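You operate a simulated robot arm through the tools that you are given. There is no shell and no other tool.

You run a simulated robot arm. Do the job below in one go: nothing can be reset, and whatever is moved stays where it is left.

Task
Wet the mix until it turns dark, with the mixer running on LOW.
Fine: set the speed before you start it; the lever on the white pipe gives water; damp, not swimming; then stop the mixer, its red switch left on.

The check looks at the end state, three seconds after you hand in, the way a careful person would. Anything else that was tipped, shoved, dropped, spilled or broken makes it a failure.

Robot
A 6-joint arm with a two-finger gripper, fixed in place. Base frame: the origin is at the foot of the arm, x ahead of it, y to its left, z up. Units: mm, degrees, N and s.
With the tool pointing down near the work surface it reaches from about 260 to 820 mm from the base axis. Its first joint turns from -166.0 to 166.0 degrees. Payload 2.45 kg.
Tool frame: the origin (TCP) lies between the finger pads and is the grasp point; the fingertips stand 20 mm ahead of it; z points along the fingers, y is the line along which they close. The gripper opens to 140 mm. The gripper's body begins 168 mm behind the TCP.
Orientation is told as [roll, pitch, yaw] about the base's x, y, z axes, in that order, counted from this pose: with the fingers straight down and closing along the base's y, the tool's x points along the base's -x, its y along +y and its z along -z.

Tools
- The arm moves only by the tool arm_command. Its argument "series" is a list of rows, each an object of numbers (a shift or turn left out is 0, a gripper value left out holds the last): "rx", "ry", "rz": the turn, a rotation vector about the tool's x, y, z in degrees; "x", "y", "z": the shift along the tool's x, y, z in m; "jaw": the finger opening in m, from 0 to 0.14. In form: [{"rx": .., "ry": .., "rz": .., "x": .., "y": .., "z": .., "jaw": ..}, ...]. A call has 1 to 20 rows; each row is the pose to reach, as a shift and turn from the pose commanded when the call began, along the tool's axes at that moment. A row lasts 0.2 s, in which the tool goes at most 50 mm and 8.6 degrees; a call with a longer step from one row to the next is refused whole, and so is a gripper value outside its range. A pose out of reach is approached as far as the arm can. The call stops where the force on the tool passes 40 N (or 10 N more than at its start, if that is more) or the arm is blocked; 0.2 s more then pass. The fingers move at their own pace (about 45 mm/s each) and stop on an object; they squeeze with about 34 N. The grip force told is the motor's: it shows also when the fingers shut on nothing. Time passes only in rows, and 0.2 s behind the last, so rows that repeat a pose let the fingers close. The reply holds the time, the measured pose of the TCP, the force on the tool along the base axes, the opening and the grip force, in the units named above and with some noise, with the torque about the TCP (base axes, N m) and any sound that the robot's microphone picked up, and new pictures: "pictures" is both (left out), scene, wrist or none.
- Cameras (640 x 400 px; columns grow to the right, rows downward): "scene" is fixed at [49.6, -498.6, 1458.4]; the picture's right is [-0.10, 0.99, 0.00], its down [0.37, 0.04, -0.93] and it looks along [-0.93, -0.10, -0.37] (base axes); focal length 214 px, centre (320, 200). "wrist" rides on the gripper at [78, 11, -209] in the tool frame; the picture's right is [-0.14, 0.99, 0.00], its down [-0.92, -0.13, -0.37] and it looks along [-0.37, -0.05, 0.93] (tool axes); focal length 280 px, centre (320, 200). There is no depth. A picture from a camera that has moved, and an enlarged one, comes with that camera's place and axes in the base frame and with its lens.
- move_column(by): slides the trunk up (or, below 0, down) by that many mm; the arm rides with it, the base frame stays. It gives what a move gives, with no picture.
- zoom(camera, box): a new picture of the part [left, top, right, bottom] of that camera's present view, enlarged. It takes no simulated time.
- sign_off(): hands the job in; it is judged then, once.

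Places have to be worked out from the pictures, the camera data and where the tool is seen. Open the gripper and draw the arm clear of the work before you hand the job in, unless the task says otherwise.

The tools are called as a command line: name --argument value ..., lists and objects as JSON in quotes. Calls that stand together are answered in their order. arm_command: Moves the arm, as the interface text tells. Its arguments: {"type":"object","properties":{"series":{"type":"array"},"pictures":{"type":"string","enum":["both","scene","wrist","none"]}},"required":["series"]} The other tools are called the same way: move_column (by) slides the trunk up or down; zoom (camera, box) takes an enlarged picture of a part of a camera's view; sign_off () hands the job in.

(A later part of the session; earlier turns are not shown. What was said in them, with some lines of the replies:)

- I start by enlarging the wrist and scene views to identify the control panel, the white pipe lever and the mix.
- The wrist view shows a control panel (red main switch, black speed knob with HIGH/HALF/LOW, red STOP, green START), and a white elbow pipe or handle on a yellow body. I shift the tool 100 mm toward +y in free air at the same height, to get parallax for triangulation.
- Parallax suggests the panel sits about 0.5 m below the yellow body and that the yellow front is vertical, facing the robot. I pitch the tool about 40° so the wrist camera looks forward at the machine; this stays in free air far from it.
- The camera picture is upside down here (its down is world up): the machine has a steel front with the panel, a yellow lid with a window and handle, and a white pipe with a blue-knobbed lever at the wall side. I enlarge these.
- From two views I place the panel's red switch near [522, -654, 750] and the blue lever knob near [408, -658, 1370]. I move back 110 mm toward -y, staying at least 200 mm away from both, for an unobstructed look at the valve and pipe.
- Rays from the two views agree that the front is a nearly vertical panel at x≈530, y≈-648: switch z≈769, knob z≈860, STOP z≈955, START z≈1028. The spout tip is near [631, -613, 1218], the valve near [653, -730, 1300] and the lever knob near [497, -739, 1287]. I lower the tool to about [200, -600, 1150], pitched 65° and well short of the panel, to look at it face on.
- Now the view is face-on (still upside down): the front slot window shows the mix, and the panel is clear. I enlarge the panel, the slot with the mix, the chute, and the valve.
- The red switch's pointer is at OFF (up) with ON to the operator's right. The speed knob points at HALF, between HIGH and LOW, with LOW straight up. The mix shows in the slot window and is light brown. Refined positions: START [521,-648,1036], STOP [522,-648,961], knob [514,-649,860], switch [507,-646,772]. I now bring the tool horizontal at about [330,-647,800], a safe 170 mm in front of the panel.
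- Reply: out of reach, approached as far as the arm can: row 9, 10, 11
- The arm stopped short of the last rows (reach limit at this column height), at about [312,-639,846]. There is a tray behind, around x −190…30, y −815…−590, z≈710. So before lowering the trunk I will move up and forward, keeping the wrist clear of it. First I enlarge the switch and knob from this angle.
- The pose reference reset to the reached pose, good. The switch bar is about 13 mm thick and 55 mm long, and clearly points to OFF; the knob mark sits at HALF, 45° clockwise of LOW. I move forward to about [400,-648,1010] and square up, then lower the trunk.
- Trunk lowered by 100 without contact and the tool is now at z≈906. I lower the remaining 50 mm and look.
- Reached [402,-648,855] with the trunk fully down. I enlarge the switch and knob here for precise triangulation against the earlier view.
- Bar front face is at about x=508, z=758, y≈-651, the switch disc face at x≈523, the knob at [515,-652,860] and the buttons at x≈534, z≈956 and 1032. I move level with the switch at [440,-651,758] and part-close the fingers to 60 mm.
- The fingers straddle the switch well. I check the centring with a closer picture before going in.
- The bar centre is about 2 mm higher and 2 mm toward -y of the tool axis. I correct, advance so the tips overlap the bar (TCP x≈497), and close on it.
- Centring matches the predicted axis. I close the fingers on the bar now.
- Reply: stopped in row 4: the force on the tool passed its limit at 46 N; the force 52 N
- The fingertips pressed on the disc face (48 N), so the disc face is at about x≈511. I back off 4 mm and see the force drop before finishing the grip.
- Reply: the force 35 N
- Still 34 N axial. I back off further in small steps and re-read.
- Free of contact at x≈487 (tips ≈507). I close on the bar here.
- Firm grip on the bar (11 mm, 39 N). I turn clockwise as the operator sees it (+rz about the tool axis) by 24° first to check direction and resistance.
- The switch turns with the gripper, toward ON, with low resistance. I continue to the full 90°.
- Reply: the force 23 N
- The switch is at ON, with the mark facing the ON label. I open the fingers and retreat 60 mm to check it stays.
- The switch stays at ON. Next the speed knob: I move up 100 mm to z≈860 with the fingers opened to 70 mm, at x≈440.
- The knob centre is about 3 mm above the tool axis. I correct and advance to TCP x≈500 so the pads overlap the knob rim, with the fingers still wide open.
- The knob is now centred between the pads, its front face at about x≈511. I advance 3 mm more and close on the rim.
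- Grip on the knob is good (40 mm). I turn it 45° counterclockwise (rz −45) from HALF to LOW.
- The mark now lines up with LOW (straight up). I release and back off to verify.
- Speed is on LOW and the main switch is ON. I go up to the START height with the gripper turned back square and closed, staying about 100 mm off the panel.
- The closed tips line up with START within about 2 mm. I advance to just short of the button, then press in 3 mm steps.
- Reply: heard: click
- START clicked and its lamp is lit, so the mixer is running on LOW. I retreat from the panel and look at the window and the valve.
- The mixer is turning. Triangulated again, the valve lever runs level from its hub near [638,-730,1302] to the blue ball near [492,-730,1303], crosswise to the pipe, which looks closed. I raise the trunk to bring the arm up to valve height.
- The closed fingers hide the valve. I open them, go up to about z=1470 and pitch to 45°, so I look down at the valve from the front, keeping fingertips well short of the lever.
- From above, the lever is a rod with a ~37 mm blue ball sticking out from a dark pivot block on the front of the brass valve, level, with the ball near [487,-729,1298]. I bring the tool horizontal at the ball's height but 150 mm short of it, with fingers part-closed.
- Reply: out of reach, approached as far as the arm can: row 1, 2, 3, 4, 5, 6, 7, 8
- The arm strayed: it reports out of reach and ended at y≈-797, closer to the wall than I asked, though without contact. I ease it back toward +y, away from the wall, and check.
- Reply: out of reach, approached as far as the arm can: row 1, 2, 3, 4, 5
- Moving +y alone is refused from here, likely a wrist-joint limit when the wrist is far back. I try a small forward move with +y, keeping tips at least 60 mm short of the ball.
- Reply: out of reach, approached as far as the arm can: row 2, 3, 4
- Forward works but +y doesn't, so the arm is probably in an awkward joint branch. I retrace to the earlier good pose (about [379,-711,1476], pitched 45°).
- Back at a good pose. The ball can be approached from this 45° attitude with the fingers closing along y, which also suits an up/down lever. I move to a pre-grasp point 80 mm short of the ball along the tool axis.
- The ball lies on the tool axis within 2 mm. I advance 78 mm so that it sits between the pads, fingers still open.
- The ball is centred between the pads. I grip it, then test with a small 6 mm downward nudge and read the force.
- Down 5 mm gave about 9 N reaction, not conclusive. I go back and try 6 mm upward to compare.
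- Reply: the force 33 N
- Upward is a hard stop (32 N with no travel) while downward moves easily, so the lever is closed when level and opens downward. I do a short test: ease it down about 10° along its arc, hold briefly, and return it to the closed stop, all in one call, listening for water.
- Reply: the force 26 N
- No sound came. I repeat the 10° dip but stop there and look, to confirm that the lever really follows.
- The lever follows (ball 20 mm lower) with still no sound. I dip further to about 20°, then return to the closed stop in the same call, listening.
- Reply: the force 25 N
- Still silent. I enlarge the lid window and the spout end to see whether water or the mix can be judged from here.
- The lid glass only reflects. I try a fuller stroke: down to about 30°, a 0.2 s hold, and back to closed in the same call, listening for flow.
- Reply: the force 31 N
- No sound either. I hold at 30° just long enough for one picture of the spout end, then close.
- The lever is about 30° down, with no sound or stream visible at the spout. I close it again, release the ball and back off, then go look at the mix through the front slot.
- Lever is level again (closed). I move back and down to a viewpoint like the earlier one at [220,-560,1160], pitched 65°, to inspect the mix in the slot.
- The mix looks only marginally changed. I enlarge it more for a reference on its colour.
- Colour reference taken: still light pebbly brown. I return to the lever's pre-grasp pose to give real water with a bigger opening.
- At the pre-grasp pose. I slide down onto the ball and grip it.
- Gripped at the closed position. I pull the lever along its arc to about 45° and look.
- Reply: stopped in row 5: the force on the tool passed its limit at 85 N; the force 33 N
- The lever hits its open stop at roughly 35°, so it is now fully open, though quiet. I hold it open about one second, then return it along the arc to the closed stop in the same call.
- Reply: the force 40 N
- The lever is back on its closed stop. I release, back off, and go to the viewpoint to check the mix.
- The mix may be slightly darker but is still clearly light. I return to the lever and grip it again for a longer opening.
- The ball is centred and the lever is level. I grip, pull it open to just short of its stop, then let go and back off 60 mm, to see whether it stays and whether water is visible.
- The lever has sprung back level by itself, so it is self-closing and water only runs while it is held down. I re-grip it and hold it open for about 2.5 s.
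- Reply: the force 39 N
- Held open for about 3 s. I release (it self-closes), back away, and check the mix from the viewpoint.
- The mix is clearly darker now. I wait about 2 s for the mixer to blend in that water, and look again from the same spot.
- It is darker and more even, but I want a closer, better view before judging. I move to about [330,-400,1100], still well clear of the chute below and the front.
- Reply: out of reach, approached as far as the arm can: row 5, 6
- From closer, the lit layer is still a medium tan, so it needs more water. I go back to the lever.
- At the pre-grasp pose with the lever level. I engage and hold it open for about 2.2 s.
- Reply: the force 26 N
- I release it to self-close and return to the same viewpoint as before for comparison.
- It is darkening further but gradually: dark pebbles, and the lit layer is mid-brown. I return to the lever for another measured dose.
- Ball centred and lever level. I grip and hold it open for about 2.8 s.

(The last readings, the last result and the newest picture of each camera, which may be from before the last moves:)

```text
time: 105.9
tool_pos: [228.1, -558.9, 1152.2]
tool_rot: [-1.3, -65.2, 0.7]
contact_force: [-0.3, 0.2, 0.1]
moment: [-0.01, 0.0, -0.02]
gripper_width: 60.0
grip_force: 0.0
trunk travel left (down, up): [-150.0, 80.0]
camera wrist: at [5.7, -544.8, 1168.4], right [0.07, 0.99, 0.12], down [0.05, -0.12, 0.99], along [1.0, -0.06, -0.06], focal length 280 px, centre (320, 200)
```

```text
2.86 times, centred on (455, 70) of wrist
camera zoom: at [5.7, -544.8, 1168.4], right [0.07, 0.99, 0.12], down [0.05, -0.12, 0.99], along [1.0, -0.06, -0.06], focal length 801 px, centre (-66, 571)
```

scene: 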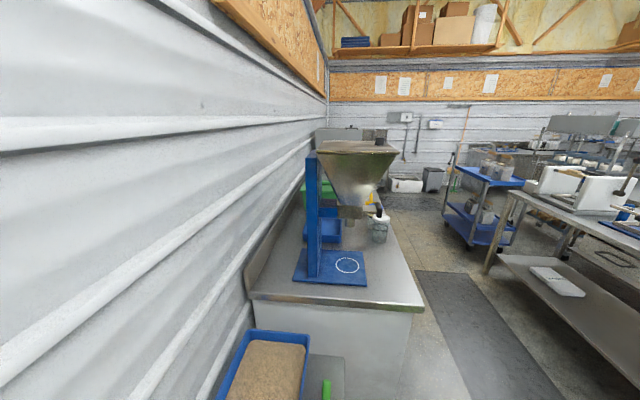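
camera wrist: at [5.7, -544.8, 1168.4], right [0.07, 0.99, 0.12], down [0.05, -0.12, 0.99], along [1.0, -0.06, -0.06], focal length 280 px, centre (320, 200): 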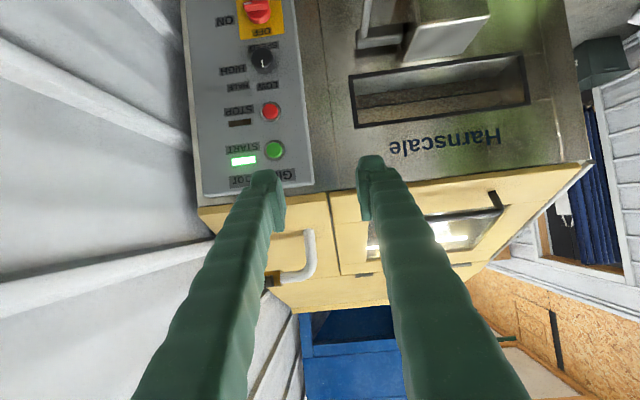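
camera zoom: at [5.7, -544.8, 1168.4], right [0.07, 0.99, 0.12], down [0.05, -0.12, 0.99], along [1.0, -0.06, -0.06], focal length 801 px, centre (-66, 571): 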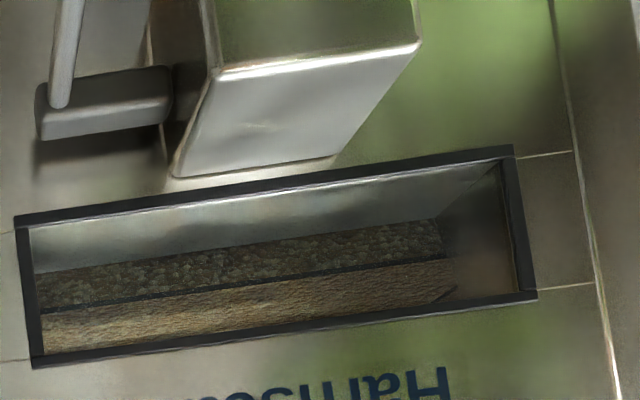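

Between the last two doses the colour hardly changed. I enlarge the mix strongly to judge colour and any standing water before adding more.

zoom --camera "wrist" --box '[360, 90, 430, 130]'

zoom --camera "wrist" --box '[430, 75, 510, 125]'

```text
9.14 times, centred on (395, 110) of wrist
camera zoom: at [5.7, -544.8, 1168.4], right [0.07, 0.99, 0.12], down [0.05, -0.12, 0.99], along [1.0, -0.06, -0.06], focal length 2564 px, centre (-366, 1023)
```

zoom: 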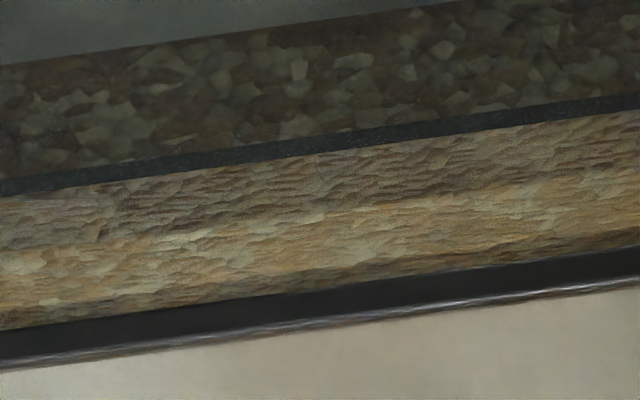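

```text
8.00 times, centred on (470, 100) of wrist
camera zoom: at [5.7, -544.8, 1168.4], right [0.07, 0.99, 0.12], down [0.05, -0.12, 0.99], along [1.0, -0.06, -0.06], focal length 2243 px, centre (-880, 1000)
```

zoom: 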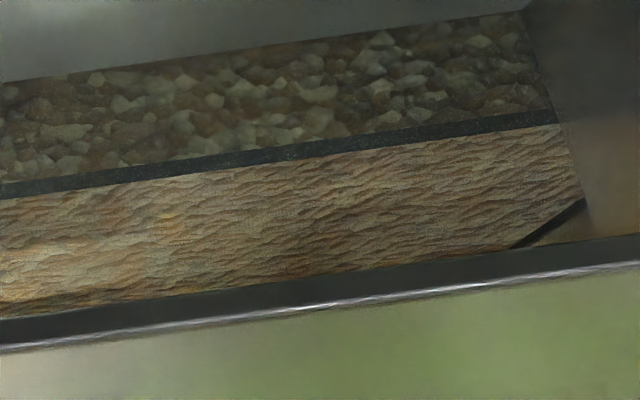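

Still medium brown when enlarged, with no standing water. I add another dose of about 3 s and compare at this same enlargement.

arm_command --series '[{"x": -0.035, "y": -0.0213, "z": 0.0075, "ry": 2.5}, {"x": -0.07, "y": -0.0427, "z": 0.015, "ry": 5}, {"x": -0.105, "y": -0.064, "z": 0.0225, "ry": 7.5}, {"x": -0.14, "y": -0.0855, "z": 0.03, "ry": 10}, {"x": -0.175, "y": -0.107, "z": 0.0375, "ry": 12.5}, {"x": -0.21, "y": -0.128, "z": 0.045, "ry": 15}, {"x": -0.245, "y": -0.1495, "z": 0.053, "ry": 17.5}, {"x": -0.28, "y": -0.1705, "z": 0.0605, "ry": 20}, {"x": -0.268, "y": -0.1705, "z": 0.097, "ry": 20}, {"x": -0.255, "y": -0.1705, "z": 0.134, "ry": 20}, {"x": -0.242, "y": -0.1705, "z": 0.1705, "ry": 20}, {"x": -0.242, "y": -0.1705, "z": 0.1705, "ry": 20}]' --pictures "wrist"

zoom --camera "wrist" --box '[220, 130, 420, 300]'

```text
time: 108.5
tool_pos: [483.2, -730.4, 1304.1]
tool_rot: [-0.8, -45.2, -0.1]
contact_force: [0.3, -0.3, -0.1]
moment: [0.0, 0.03, -0.01]
gripper_width: 59.9
grip_force: 0.1
trunk travel left (down, up): [-150.0, 80.0]
camera wrist: at [280.1, -715.3, 1395.1], right [0.11, 0.99, 0.09], down [0.39, -0.12, 0.91], along [0.92, -0.06, -0.4], focal length 280 px, centre (320, 200)
```

wrist: 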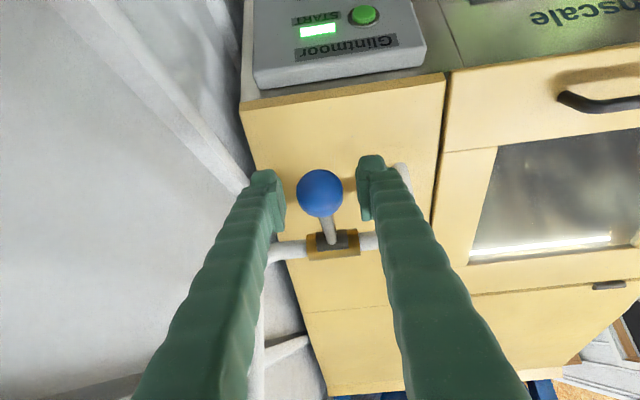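

```text
2.35 times, centred on (320, 215) of wrist
camera zoom: at [280.1, -715.3, 1395.1], right [0.11, 0.99, 0.09], down [0.39, -0.12, 0.91], along [0.92, -0.06, -0.4], focal length 660 px, centre (320, 165)
```

zoom: 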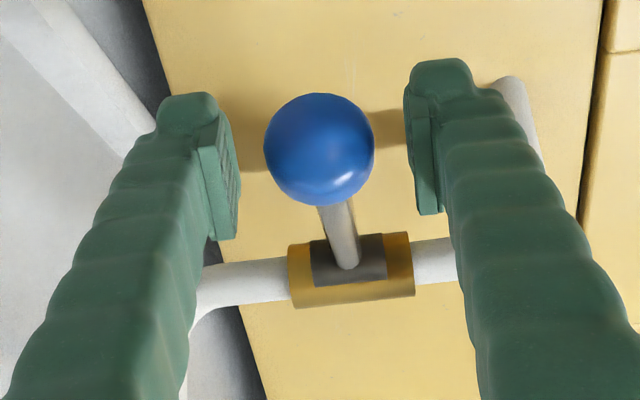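

Lever level, ball centred. I grip and hold open for about 2.8 s again, then release and view.

arm_command --series '[{"z": 0.002, "jaw": 0.045}, {"z": 0.002, "jaw": 0.03}, {"z": 0.002, "jaw": 0.03}, {"x": 0.0168, "z": 0.022}, {"x": 0.0299, "z": 0.0446}, {"x": 0.0388, "z": 0.0692}, {"x": 0.0401, "z": 0.0743}, {"x": 0.0401, "z": 0.0743}, {"x": 0.0401, "z": 0.0743}, {"x": 0.0401, "z": 0.0743}, {"x": 0.0401, "z": 0.0743}, {"x": 0.0401, "z": 0.0743}, {"x": 0.0401, "z": 0.0743}, {"x": 0.0401, "z": 0.0743}, {"x": 0.0401, "z": 0.0743}, {"x": 0.0401, "z": 0.0743}, {"x": 0.0401, "z": 0.0743}, {"x": 0.0401, "z": 0.0743}, {"x": 0.0401, "z": 0.0743}]' --pictures "wrist"

arm_command --series '[{"jaw": 0.05}, {"jaw": 0.06}, {"z": -0.045}, {"z": -0.09}, {"z": -0.135}, {"x": 0.034, "y": 0.024, "z": -0.138, "ry": -3}, {"x": 0.069, "y": 0.048, "z": -0.14, "ry": -6}, {"x": 0.104, "y": 0.072, "z": -0.142, "ry": -9}, {"x": 0.139, "y": 0.096, "z": -0.144, "ry": -12}, {"x": 0.174, "y": 0.12, "z": -0.146, "ry": -15}, {"x": 0.21, "y": 0.145, "z": -0.149, "ry": -18}, {"x": 0.2464, "y": 0.171, "z": -0.151, "ry": -20}, {"x": 0.2464, "y": 0.171, "z": -0.151, "ry": -20}]' --pictures "wrist"

zoom --camera "wrist" --box '[355, 60, 515, 125]'

zoom --camera "wrist" --box '[430, 75, 510, 125]'

```text
time: 112.5
tool_pos: [505.3, -731.1, 1223.2]
tool_rot: [-0.9, -45.3, 0.1]
contact_force: [-13.9, -3.2, 20.1]
moment: [-0.04, -0.19, -0.07]
gripper_width: 34.1
grip_force: 44.7
trunk travel left (down, up): [-150.0, 80.0]
camera wrist: at [301.7, -715.3, 1314.7], right [0.11, 0.99, 0.09], down [0.38, -0.12, 0.92], along [0.92, -0.06, -0.39], focal length 280 px, centre (320, 200)
```

wrist: 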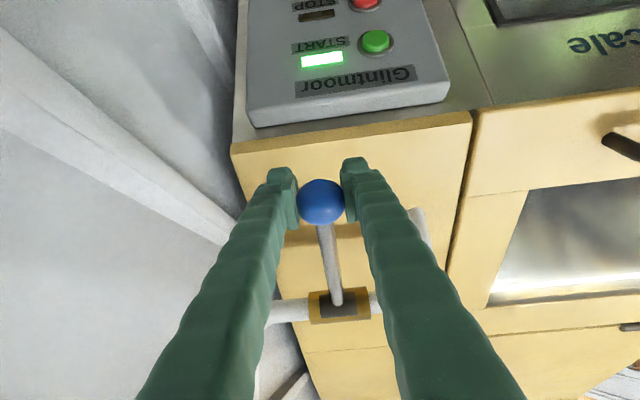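

```text
time: 115.3
tool_pos: [228.6, -558.0, 1150.6]
tool_rot: [-1.4, -65.2, 0.6]
contact_force: [0.5, -0.5, 0.5]
moment: [0.0, 0.02, 0.03]
gripper_width: 60.1
grip_force: 0.0
trunk travel left (down, up): [-150.0, 80.0]
camera wrist: at [5.9, -544.8, 1166.2], right [0.07, 0.99, 0.12], down [0.05, -0.12, 0.99], along [1.0, -0.06, -0.06], focal length 280 px, centre (320, 200)
```

wrist: 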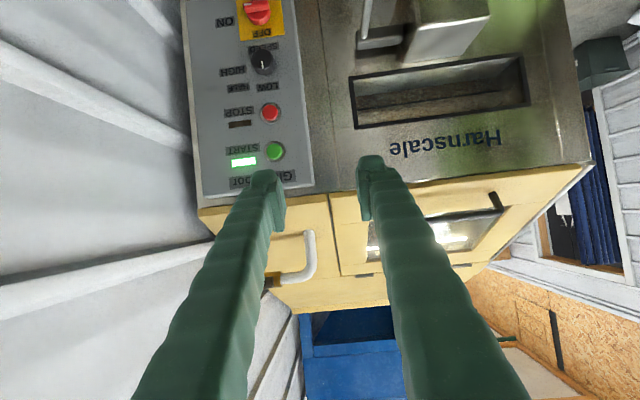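

```text
4.00 times, centred on (435, 92) of wrist
camera zoom: at [5.9, -544.8, 1166.2], right [0.07, 0.99, 0.12], down [0.05, -0.12, 0.99], along [1.0, -0.06, -0.06], focal length 1122 px, centre (-140, 630)
```

zoom: 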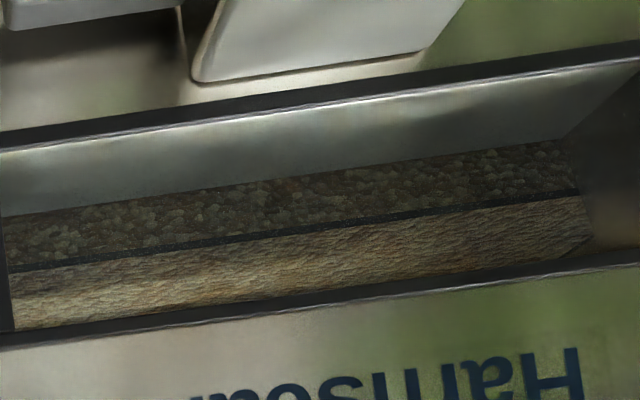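

```text
8.00 times, centred on (470, 100) of wrist
camera zoom: at [5.9, -544.8, 1166.2], right [0.07, 0.99, 0.12], down [0.05, -0.12, 0.99], along [1.0, -0.06, -0.06], focal length 2243 px, centre (-880, 1000)
```

zoom: 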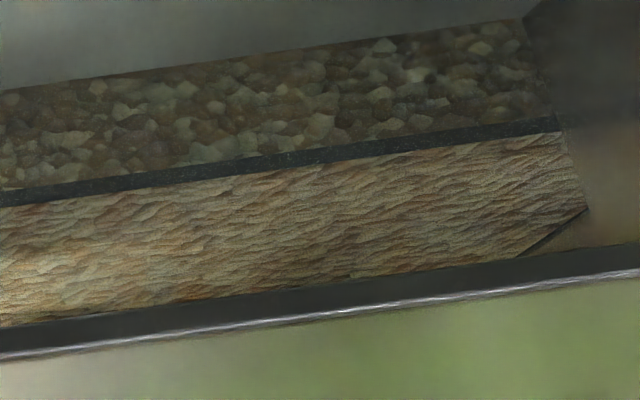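

The colour hardly differs from the previous dose, so I need a fair comparison with the dry state. I go to exactly the pose of my very first look ([199.6,-601.6,1149], 65°) and take the identical enlargement.

arm_command --series '[{"x": 0.005, "y": -0.015, "z": -0.009, "rx": 0}, {"x": 0.0099, "y": -0.03, "z": -0.018}, {"x": 0.0137, "y": -0.0436, "z": -0.0256}, {"x": 0.0137, "y": -0.0436, "z": -0.0256}]' --pictures "wrist"

zoom --camera "wrist" --box '[350, 0, 560, 140]'

```text
time: 116.3
tool_pos: [199.1, -601.1, 1149.0]
tool_rot: [-1.1, -65.1, 0.5]
contact_force: [1.3, 0.0, -0.8]
moment: [-0.02, 0.03, 0.02]
gripper_width: 60.2
grip_force: 0.0
trunk travel left (down, up): [-150.0, 80.0]
camera wrist: at [-22.9, -588.1, 1166.1], right [0.07, 0.99, 0.12], down [0.05, -0.12, 0.99], along [1.0, -0.06, -0.06], focal length 280 px, centre (320, 200)
```

wrist: 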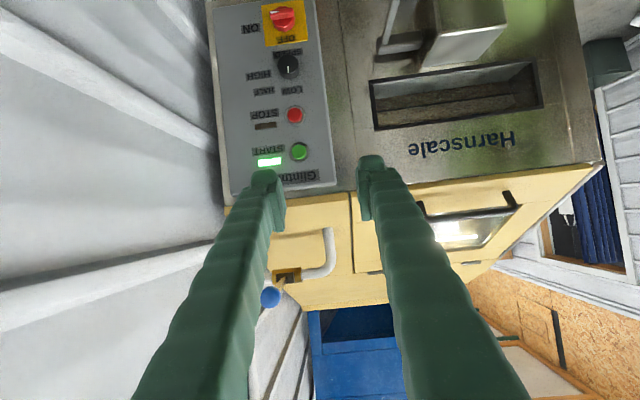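

```text
2.86 times, centred on (455, 70) of wrist
camera zoom: at [-22.9, -588.1, 1166.1], right [0.07, 0.99, 0.12], down [0.05, -0.12, 0.99], along [1.0, -0.06, -0.06], focal length 801 px, centre (-66, 571)
```

zoom: 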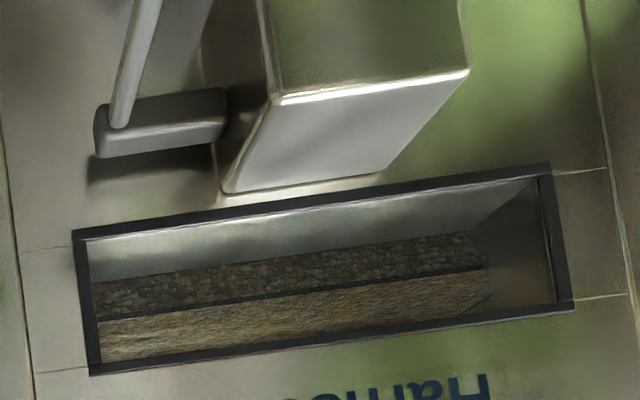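

Against the dry picture from this same pose, the mix is now clearly darker. I wait 1.6 s and take the same picture again, to see whether it is still changing and how much frames vary.

arm_command --series '[{"x": 0}, {"x": 0}, {"x": 0}, {"x": 0}, {"x": 0}, {"x": 0}, {"x": 0}, {"x": 0}]' --pictures "none"

zoom --camera "wrist" --box '[350, 0, 560, 140]'

zoom --camera "wrist" --box '[370, 70, 530, 135]'

```text
time: 118.1
tool_pos: [200.1, -601.7, 1148.4]
tool_rot: [-1.2, -65.2, 0.6]
contact_force: [0.2, -0.4, -0.1]
moment: [0.01, 0.01, 0.01]
gripper_width: 60.3
grip_force: 0.1
trunk travel left (down, up): [-150.0, 80.0]
```

```text
2.86 times, centred on (455, 70) of wrist
camera zoom: at [-22.8, -588.0, 1166.2], right [0.07, 0.99, 0.12], down [0.05, -0.12, 0.99], along [1.0, -0.06, -0.06], focal length 801 px, centre (-66, 571)
```

zoom: 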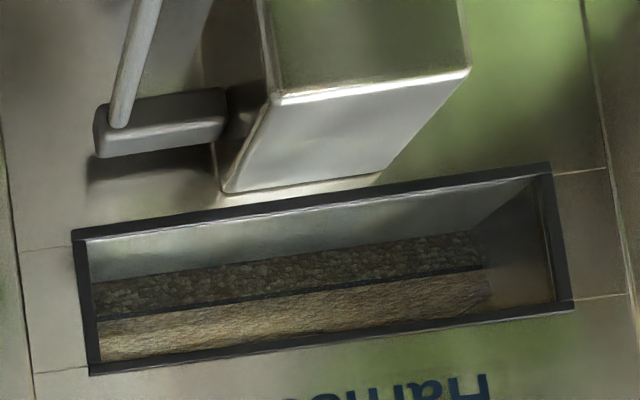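

```text
4.00 times, centred on (450, 102) of wrist
camera zoom: at [-22.8, -588.0, 1166.2], right [0.07, 0.99, 0.12], down [0.05, -0.12, 0.99], along [1.0, -0.06, -0.06], focal length 1122 px, centre (-200, 590)
```

zoom: 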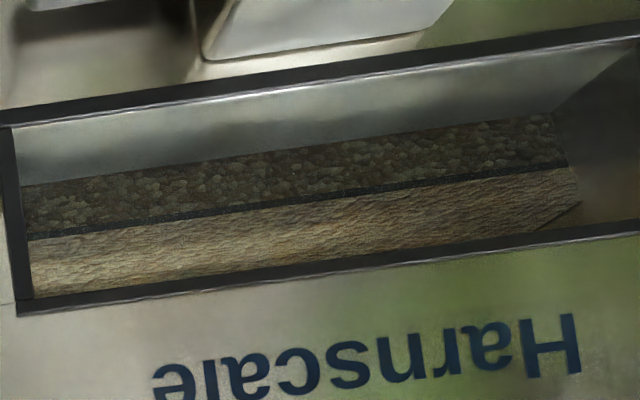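

Frame-to-frame variation is noticeable. I take tiny patches of the lit layer, the pebble face and the neighbouring steel as colour references for before/after comparison.

zoom --camera "wrist" --box '[440, 103, 456, 113]'

zoom --camera "wrist" --box '[440, 90, 456, 100]'

zoom --camera "wrist" --box '[360, 60, 540, 140]'

```text
16.00 times, centred on (448, 108) of wrist
camera zoom: at [-22.8, -588.0, 1166.2], right [0.07, 0.99, 0.12], down [0.05, -0.12, 0.99], along [1.0, -0.06, -0.06], focal length 4486 px, centre (-1728, 1672)
```

zoom: 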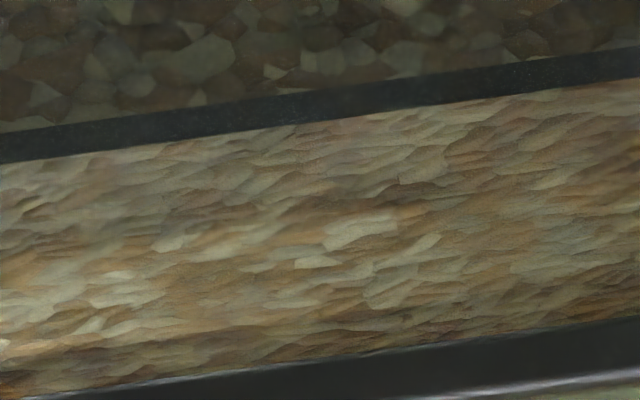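

```text
16.00 times, centred on (448, 95) of wrist
camera zoom: at [-22.8, -588.0, 1166.2], right [0.07, 0.99, 0.12], down [0.05, -0.12, 0.99], along [1.0, -0.06, -0.06], focal length 4486 px, centre (-1728, 1880)
```

zoom: 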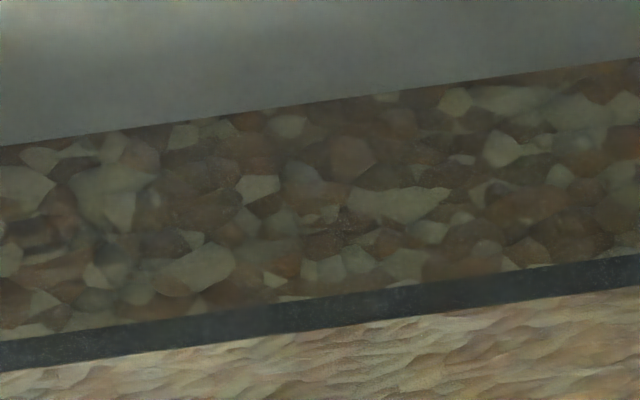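

```text
3.56 times, centred on (450, 100) of wrist
camera zoom: at [-22.8, -588.0, 1166.2], right [0.07, 0.99, 0.12], down [0.05, -0.12, 0.99], along [1.0, -0.06, -0.06], focal length 997 px, centre (-142, 556)
```

zoom: 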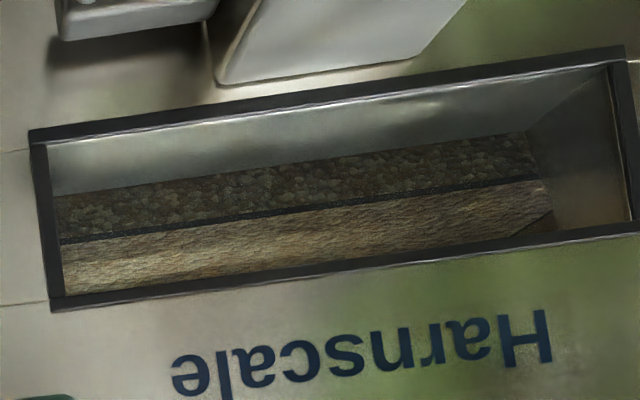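

Since the first big dose the look has stayed the same despite more water than before, which suggests the darkening has levelled off. For a second fair comparison I go to the pose of my running-dry picture (time 35.5, [328,-654,1033], level), which is also on the way to STOP.

arm_command --series '[{"x": 0.01, "y": -0.0105, "z": 0.033, "ry": -5}, {"x": 0.02, "y": -0.021, "z": 0.066, "ry": -10}, {"x": 0.03, "y": -0.0315, "z": 0.099, "ry": -15}, {"x": 0.04, "y": -0.042, "z": 0.132, "ry": -20}, {"x": 0.0499, "y": -0.0525, "z": 0.1651, "ry": -25}, {"x": 0.0499, "y": -0.0525, "z": 0.1651, "ry": -25}]' --pictures "wrist"

zoom --camera "wrist" --box '[380, 0, 640, 160]'

```text
time: 119.5
tool_pos: [328.1, -656.7, 1036.0]
tool_rot: [-111.9, -89.5, 111.3]
contact_force: [-0.2, -0.4, 0.5]
moment: [0.05, 0.02, 0.01]
gripper_width: 60.0
grip_force: 0.1
trunk travel left (down, up): [-150.0, 80.0]
camera wrist: at [119.2, -643.6, 957.1], right [0.01, 0.99, 0.13], down [-0.37, -0.12, 0.92], along [0.93, -0.06, 0.37], focal length 280 px, centre (320, 200)
```

wrist: 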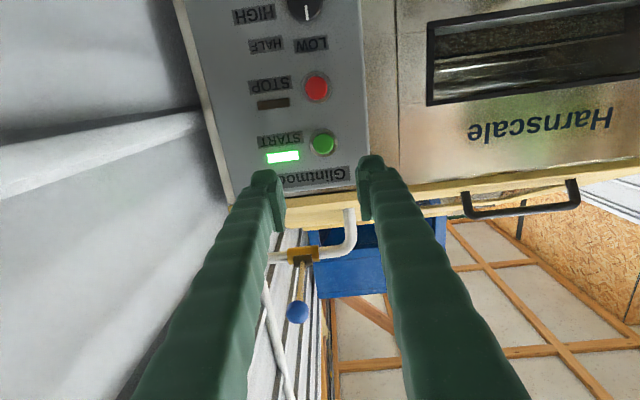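

```text
2.46 times, centred on (510, 80) of wrist
camera zoom: at [119.2, -643.6, 957.1], right [0.01, 0.99, 0.13], down [-0.37, -0.12, 0.92], along [0.93, -0.06, 0.37], focal length 690 px, centre (-148, 495)
```

zoom: 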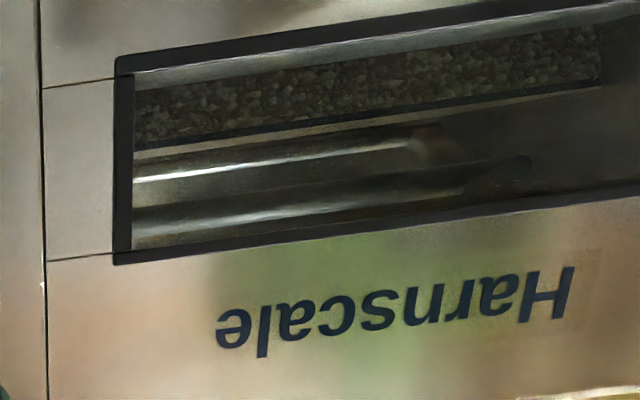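

From the identical pose, the face of the mix was light brown with pale stones when dry and is now dark grey-brown throughout, with no water standing above it. I judge it dark and damp, so I stop here. I line up with STOP, fingers closed, about 100 mm off the panel.

arm_command --series '[{"x": 0.026, "y": 0.001, "z": 0.02, "jaw": 0.02}, {"x": 0.052, "y": 0.002, "z": 0.04, "jaw": 0.0}, {"x": 0.078, "y": 0.003, "z": 0.06, "jaw": 0.0}, {"x": 0.078, "y": 0.003, "z": 0.08, "jaw": 0.0}, {"x": 0.078, "y": 0.003, "z": 0.08, "jaw": 0.0}]' --pictures "wrist"

zoom --camera "wrist" --box '[230, 90, 410, 230]'

```text
time: 120.7
tool_pos: [407.4, -654.8, 958.8]
tool_rot: [-107.0, -89.5, 106.6]
contact_force: [0.0, 0.5, -0.3]
moment: [0.0, 0.01, 0.0]
gripper_width: 0.0
grip_force: 29.5
trunk travel left (down, up): [-150.0, 80.0]
camera wrist: at [199.4, -642.0, 879.4], right [0.01, 0.99, 0.13], down [-0.37, -0.12, 0.92], along [0.93, -0.06, 0.37], focal length 280 px, centre (320, 200)
```

wrist: 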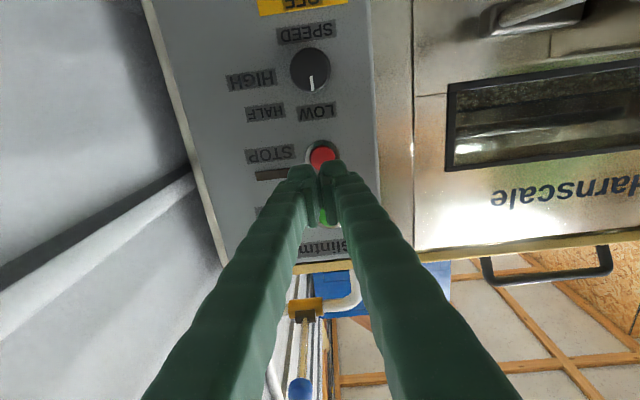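

```text
2.86 times, centred on (320, 160) of wrist
camera zoom: at [199.4, -642.0, 879.4], right [0.01, 0.99, 0.13], down [-0.37, -0.12, 0.92], along [0.93, -0.06, 0.37], focal length 801 px, centre (320, 314)
```

zoom: 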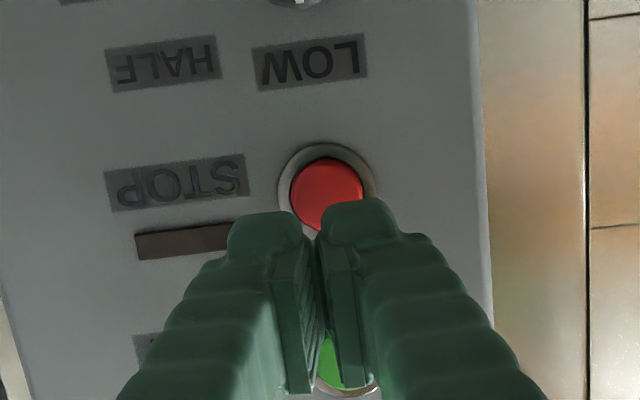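

Aligned within 3 mm; I correct and press STOP in small steps.

arm_command --series '[{"x": 0.002, "y": 0.002, "z": 0.04}, {"x": 0.002, "y": 0.002, "z": 0.08}, {"x": 0.002, "y": 0.002, "z": 0.088}, {"x": 0.002, "y": 0.002, "z": 0.091}, {"x": 0.002, "y": 0.002, "z": 0.094}, {"x": 0.002, "y": 0.002, "z": 0.097}, {"x": 0.002, "y": 0.002, "z": 0.1}, {"x": 0.002, "y": 0.002, "z": 0.103}]' --pictures "wrist"

zoom --camera "wrist" --box '[200, 60, 420, 230]'

```text
time: 122.5
tool_pos: [509.0, -653.1, 955.1]
tool_rot: [-109.7, -89.6, 109.1]
contact_force: [-5.7, 2.9, -0.9]
moment: [0.0, 0.03, 0.03]
gripper_width: 6.1
grip_force: 29.5
trunk travel left (down, up): [-150.0, 80.0]
heard: click
camera wrist: at [301.1, -640.6, 877.3], right [0.01, 0.99, 0.13], down [-0.37, -0.12, 0.92], along [0.93, -0.06, 0.37], focal length 280 px, centre (320, 200)
```

wrist: 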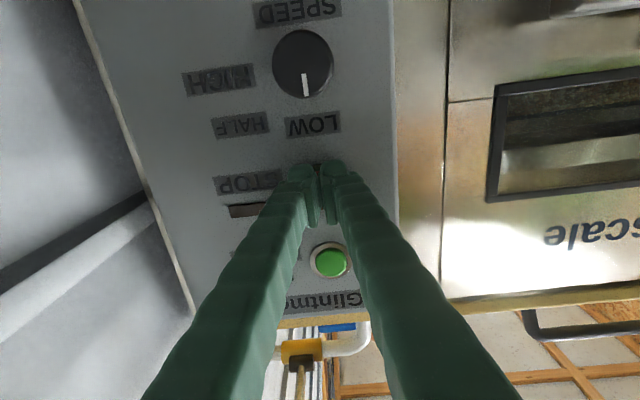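

```text
2.35 times, centred on (310, 145) of wrist
camera zoom: at [301.1, -640.6, 877.3], right [0.01, 0.99, 0.13], down [-0.37, -0.12, 0.92], along [0.93, -0.06, 0.37], focal length 660 px, centre (344, 329)
```

zoom: 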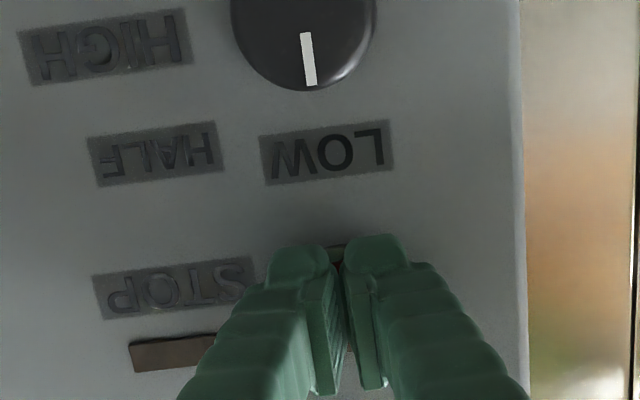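

STOP clicked. I retreat and check the lamps, switch and mix.

arm_command --series '[{"z": -0.03}, {"z": -0.07}, {"z": -0.11}, {"z": -0.15}, {"z": -0.18}, {"x": -0.03, "z": -0.18, "jaw": 0.06}, {"x": -0.06, "z": -0.18, "jaw": 0.06}, {"x": -0.08, "z": -0.18, "jaw": 0.06}, {"x": -0.08, "z": -0.18, "jaw": 0.06}]' --pictures "wrist"

zoom --camera "wrist" --box '[380, 0, 640, 160]'

zoom --camera "wrist" --box '[200, 0, 380, 200]'

```text
time: 124.5
tool_pos: [329.4, -651.8, 1036.0]
tool_rot: [-107.1, -89.6, 106.7]
contact_force: [-0.2, -0.3, -0.1]
moment: [0.05, 0.0, -0.01]
gripper_width: 60.1
grip_force: 0.0
trunk travel left (down, up): [-150.0, 80.0]
camera wrist: at [121.9, -638.2, 957.5], right [0.01, 0.99, 0.13], down [-0.37, -0.12, 0.92], along [0.93, -0.06, 0.37], focal length 280 px, centre (320, 200)
```

wrist: 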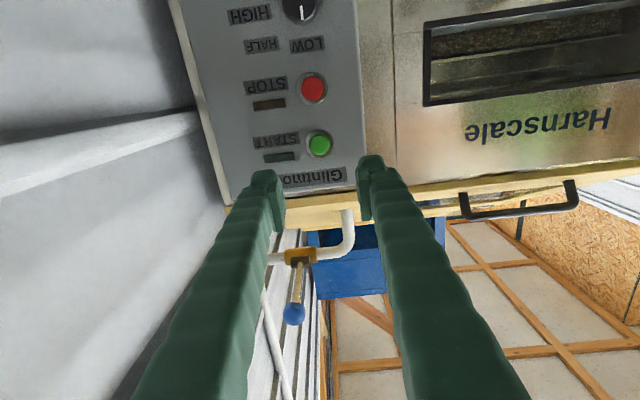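

```text
2.46 times, centred on (510, 80) of wrist
camera zoom: at [121.9, -638.2, 957.5], right [0.01, 0.99, 0.13], down [-0.37, -0.12, 0.92], along [0.93, -0.06, 0.37], focal length 690 px, centre (-148, 495)
```

zoom: 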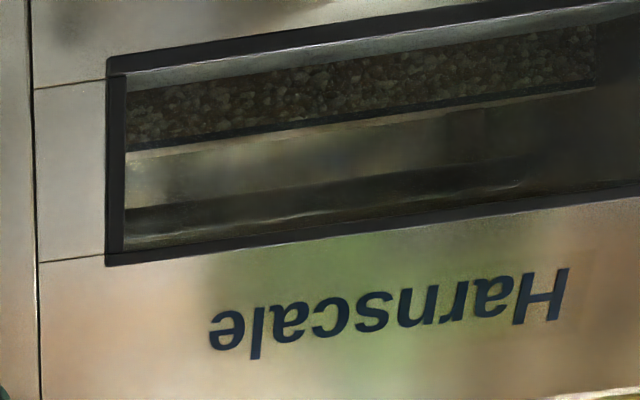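

```text
2.00 times, centred on (290, 100) of wrist
camera zoom: at [121.9, -638.2, 957.5], right [0.01, 0.99, 0.13], down [-0.37, -0.12, 0.92], along [0.93, -0.06, 0.37], focal length 561 px, centre (380, 400)
```

zoom: 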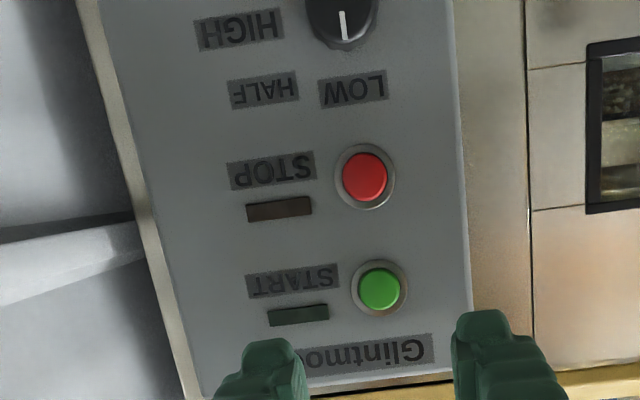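

The START lamp is out, so the mixer is stopped; the knob is on LOW and the lever level. To double-check wetness I repeat the close view from [332,-402,1103] that I took after the first big dose.

arm_command --series '[{"x": -0.011, "y": 0.0415, "z": 0.0, "ry": 4}, {"x": -0.0225, "y": 0.083, "z": 0.001, "ry": 8}, {"x": -0.034, "y": 0.1245, "z": 0.0015, "ry": 12}, {"x": -0.045, "y": 0.166, "z": 0.002, "ry": 16}, {"x": -0.0565, "y": 0.2075, "z": 0.0025, "ry": 20}, {"x": -0.0675, "y": 0.249, "z": 0.003, "ry": 24.6}, {"x": -0.0675, "y": 0.249, "z": 0.003, "ry": 24.6}]' --pictures "wrist"

zoom --camera "wrist" --box '[230, 60, 430, 170]'

```text
time: 126.1
tool_pos: [335.3, -403.7, 1104.3]
tool_rot: [-0.3, -65.3, -0.1]
contact_force: [-0.8, 0.0, 0.1]
moment: [0.02, 0.01, 0.0]
gripper_width: 59.8
grip_force: 0.1
out of reach, approached as far as the arm can: row 6, 7
trunk travel left (down, up): [-150.0, 80.0]
camera wrist: at [113.3, -390.3, 1120.3], right [0.06, 0.99, 0.12], down [0.05, -0.13, 0.99], along [1.0, -0.06, -0.06], focal length 280 px, centre (320, 200)
```

wrist: 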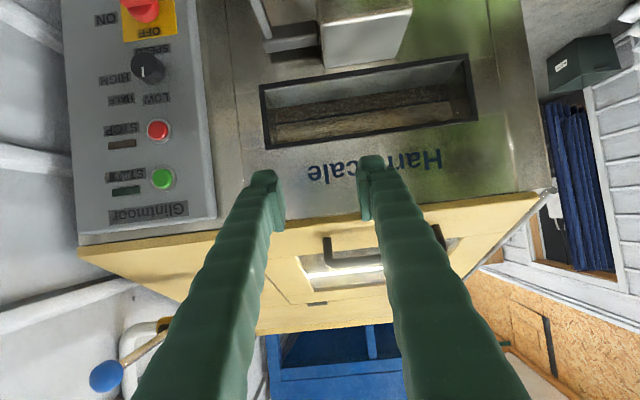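

```text
3.20 times, centred on (330, 115) of wrist
camera zoom: at [113.3, -390.3, 1120.3], right [0.06, 0.99, 0.12], down [0.05, -0.13, 0.99], along [1.0, -0.06, -0.06], focal length 897 px, centre (288, 472)
```

zoom: 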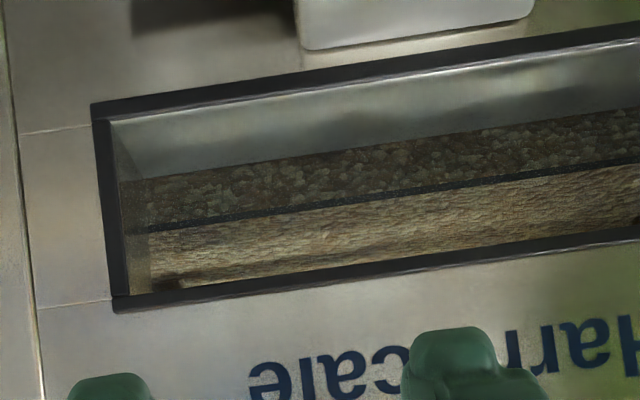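

The view is the same as after the first big dose (no pooling or gloss), so the darkening has levelled off and the mix is damp and dark rather than wet-shiny. I now draw the arm back up to its starting pose with the gripper open and do a final check.

arm_command --series '[{"x": -0.0294, "y": -0.0046, "z": -0.0285, "ry": 5.9}, {"x": -0.0588, "y": -0.0093, "z": -0.0571, "ry": 11.8}, {"x": -0.0883, "y": -0.0139, "z": -0.0856, "ry": 17.7}, {"x": -0.1177, "y": -0.0185, "z": -0.1142, "ry": 23.6}, {"x": -0.1471, "y": -0.0232, "z": -0.1427, "ry": 29.5}, {"x": -0.1765, "y": -0.0278, "z": -0.1713, "ry": 35.4}, {"x": -0.2059, "y": -0.0325, "z": -0.1998, "ry": 41.3}, {"x": -0.2353, "y": -0.0371, "z": -0.2284, "ry": 47.2}, {"x": -0.2648, "y": -0.0417, "z": -0.2569, "ry": 53.1}, {"x": -0.2942, "y": -0.0464, "z": -0.2855, "ry": 59}, {"x": -0.3236, "y": -0.051, "z": -0.314, "ry": 65, "jaw": 0.14}, {"x": -0.3236, "y": -0.051, "z": -0.314, "ry": 65, "jaw": 0.14}, {"x": -0.3236, "y": -0.051, "z": -0.314, "ry": 65, "jaw": 0.14}]' --pictures "both"

zoom --camera "wrist" --box '[200, 120, 440, 290]'

zoom --camera "wrist" --box '[300, 120, 420, 230]'

```text
time: 128.9
tool_pos: [182.2, -449.6, 1528.4]
tool_rot: [-0.4, -0.4, -0.4]
contact_force: [-0.2, -0.5, 0.1]
moment: [0.0, 0.02, 0.01]
gripper_width: 130.8
grip_force: 0.1
trunk travel left (down, up): [-150.0, 80.0]
camera wrist: at [103.7, -435.4, 1736.2], right [0.15, 0.99, -0.01], down [0.92, -0.13, 0.38], along [0.37, -0.06, -0.93], focal length 280 px, centre (320, 200)
```

scene: 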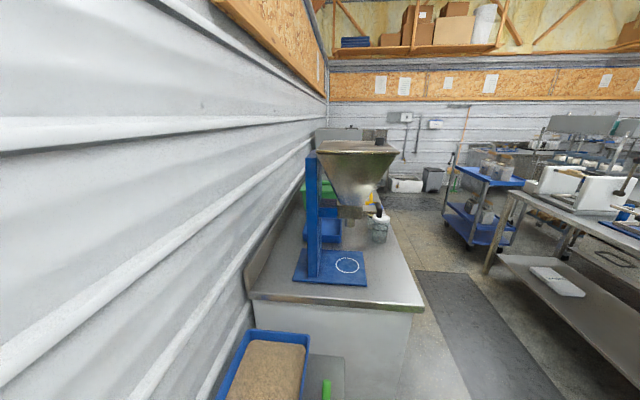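
wrist: 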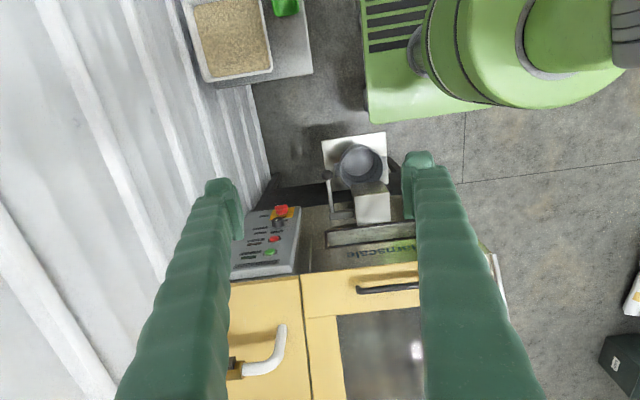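

```text
2.35 times, centred on (320, 205) of wrist
camera zoom: at [103.7, -435.4, 1736.2], right [0.15, 0.99, -0.01], down [0.92, -0.13, 0.38], along [0.37, -0.06, -0.93], focal length 660 px, centre (320, 188)
```

zoom: 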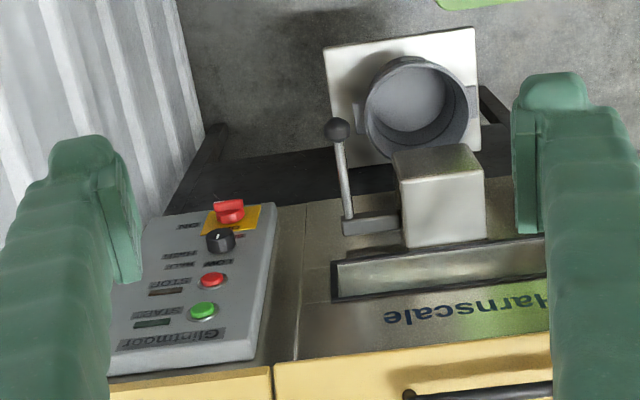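

```text
3.64 times, centred on (360, 175) of wrist
camera zoom: at [103.7, -435.4, 1736.2], right [0.15, 0.99, -0.01], down [0.92, -0.13, 0.38], along [0.37, -0.06, -0.93], focal length 1020 px, centre (174, 291)
```

zoom: 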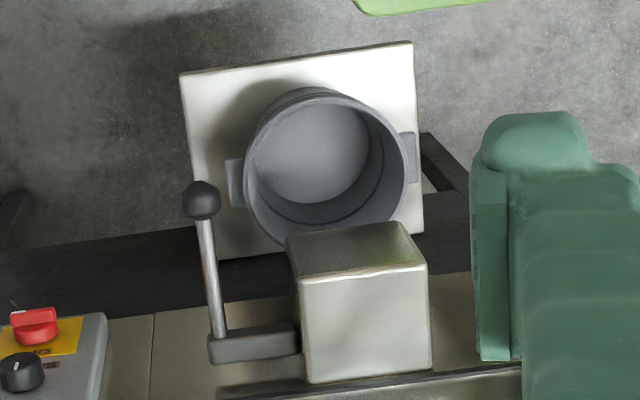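

Final check: the mixer is stopped (lamp out), the red switch is ON, the knob is on LOW, the water lever is self-closed and level, the chute and cup are untouched, and the arm is clear with the gripper open. I hand in the job.

sign_off

```text
The job is handed in.
```

I wetted the mix until it turned dark with the mixer running on LOW, then stopped the mixer and handed the job in. I may have given more water than it needed.

- **Speed and start:** The red switch was off, so I turned it on. I moved the speed knob from HALF to LOW before pressing START.
- **Water:** The lever springs shut when released, so I held it open in several short doses, about 15 seconds in all.
- **Colour:** Compared from the same camera position, the mix went from light brown to dark grey-brown. It looked no darker after the first 6 to 7 seconds of water, so roughly the last 8 seconds may have been extra. I saw no pooling or shine, but the pictures vary from frame to frame, so I can't rule out that it is a bit wetter than ideal.
- **End state:** I pressed STOP and the START lamp went out. The red switch is still on and the lever is back in its closed position. The arm is clear of the machine with the gripper open.

While setting the switch, the fingers pressed on its face at about 48 N. At one point the lever hit its open stop at about 85 N. I saw no damage from either, and nothing else in the area looked moved or spilled.
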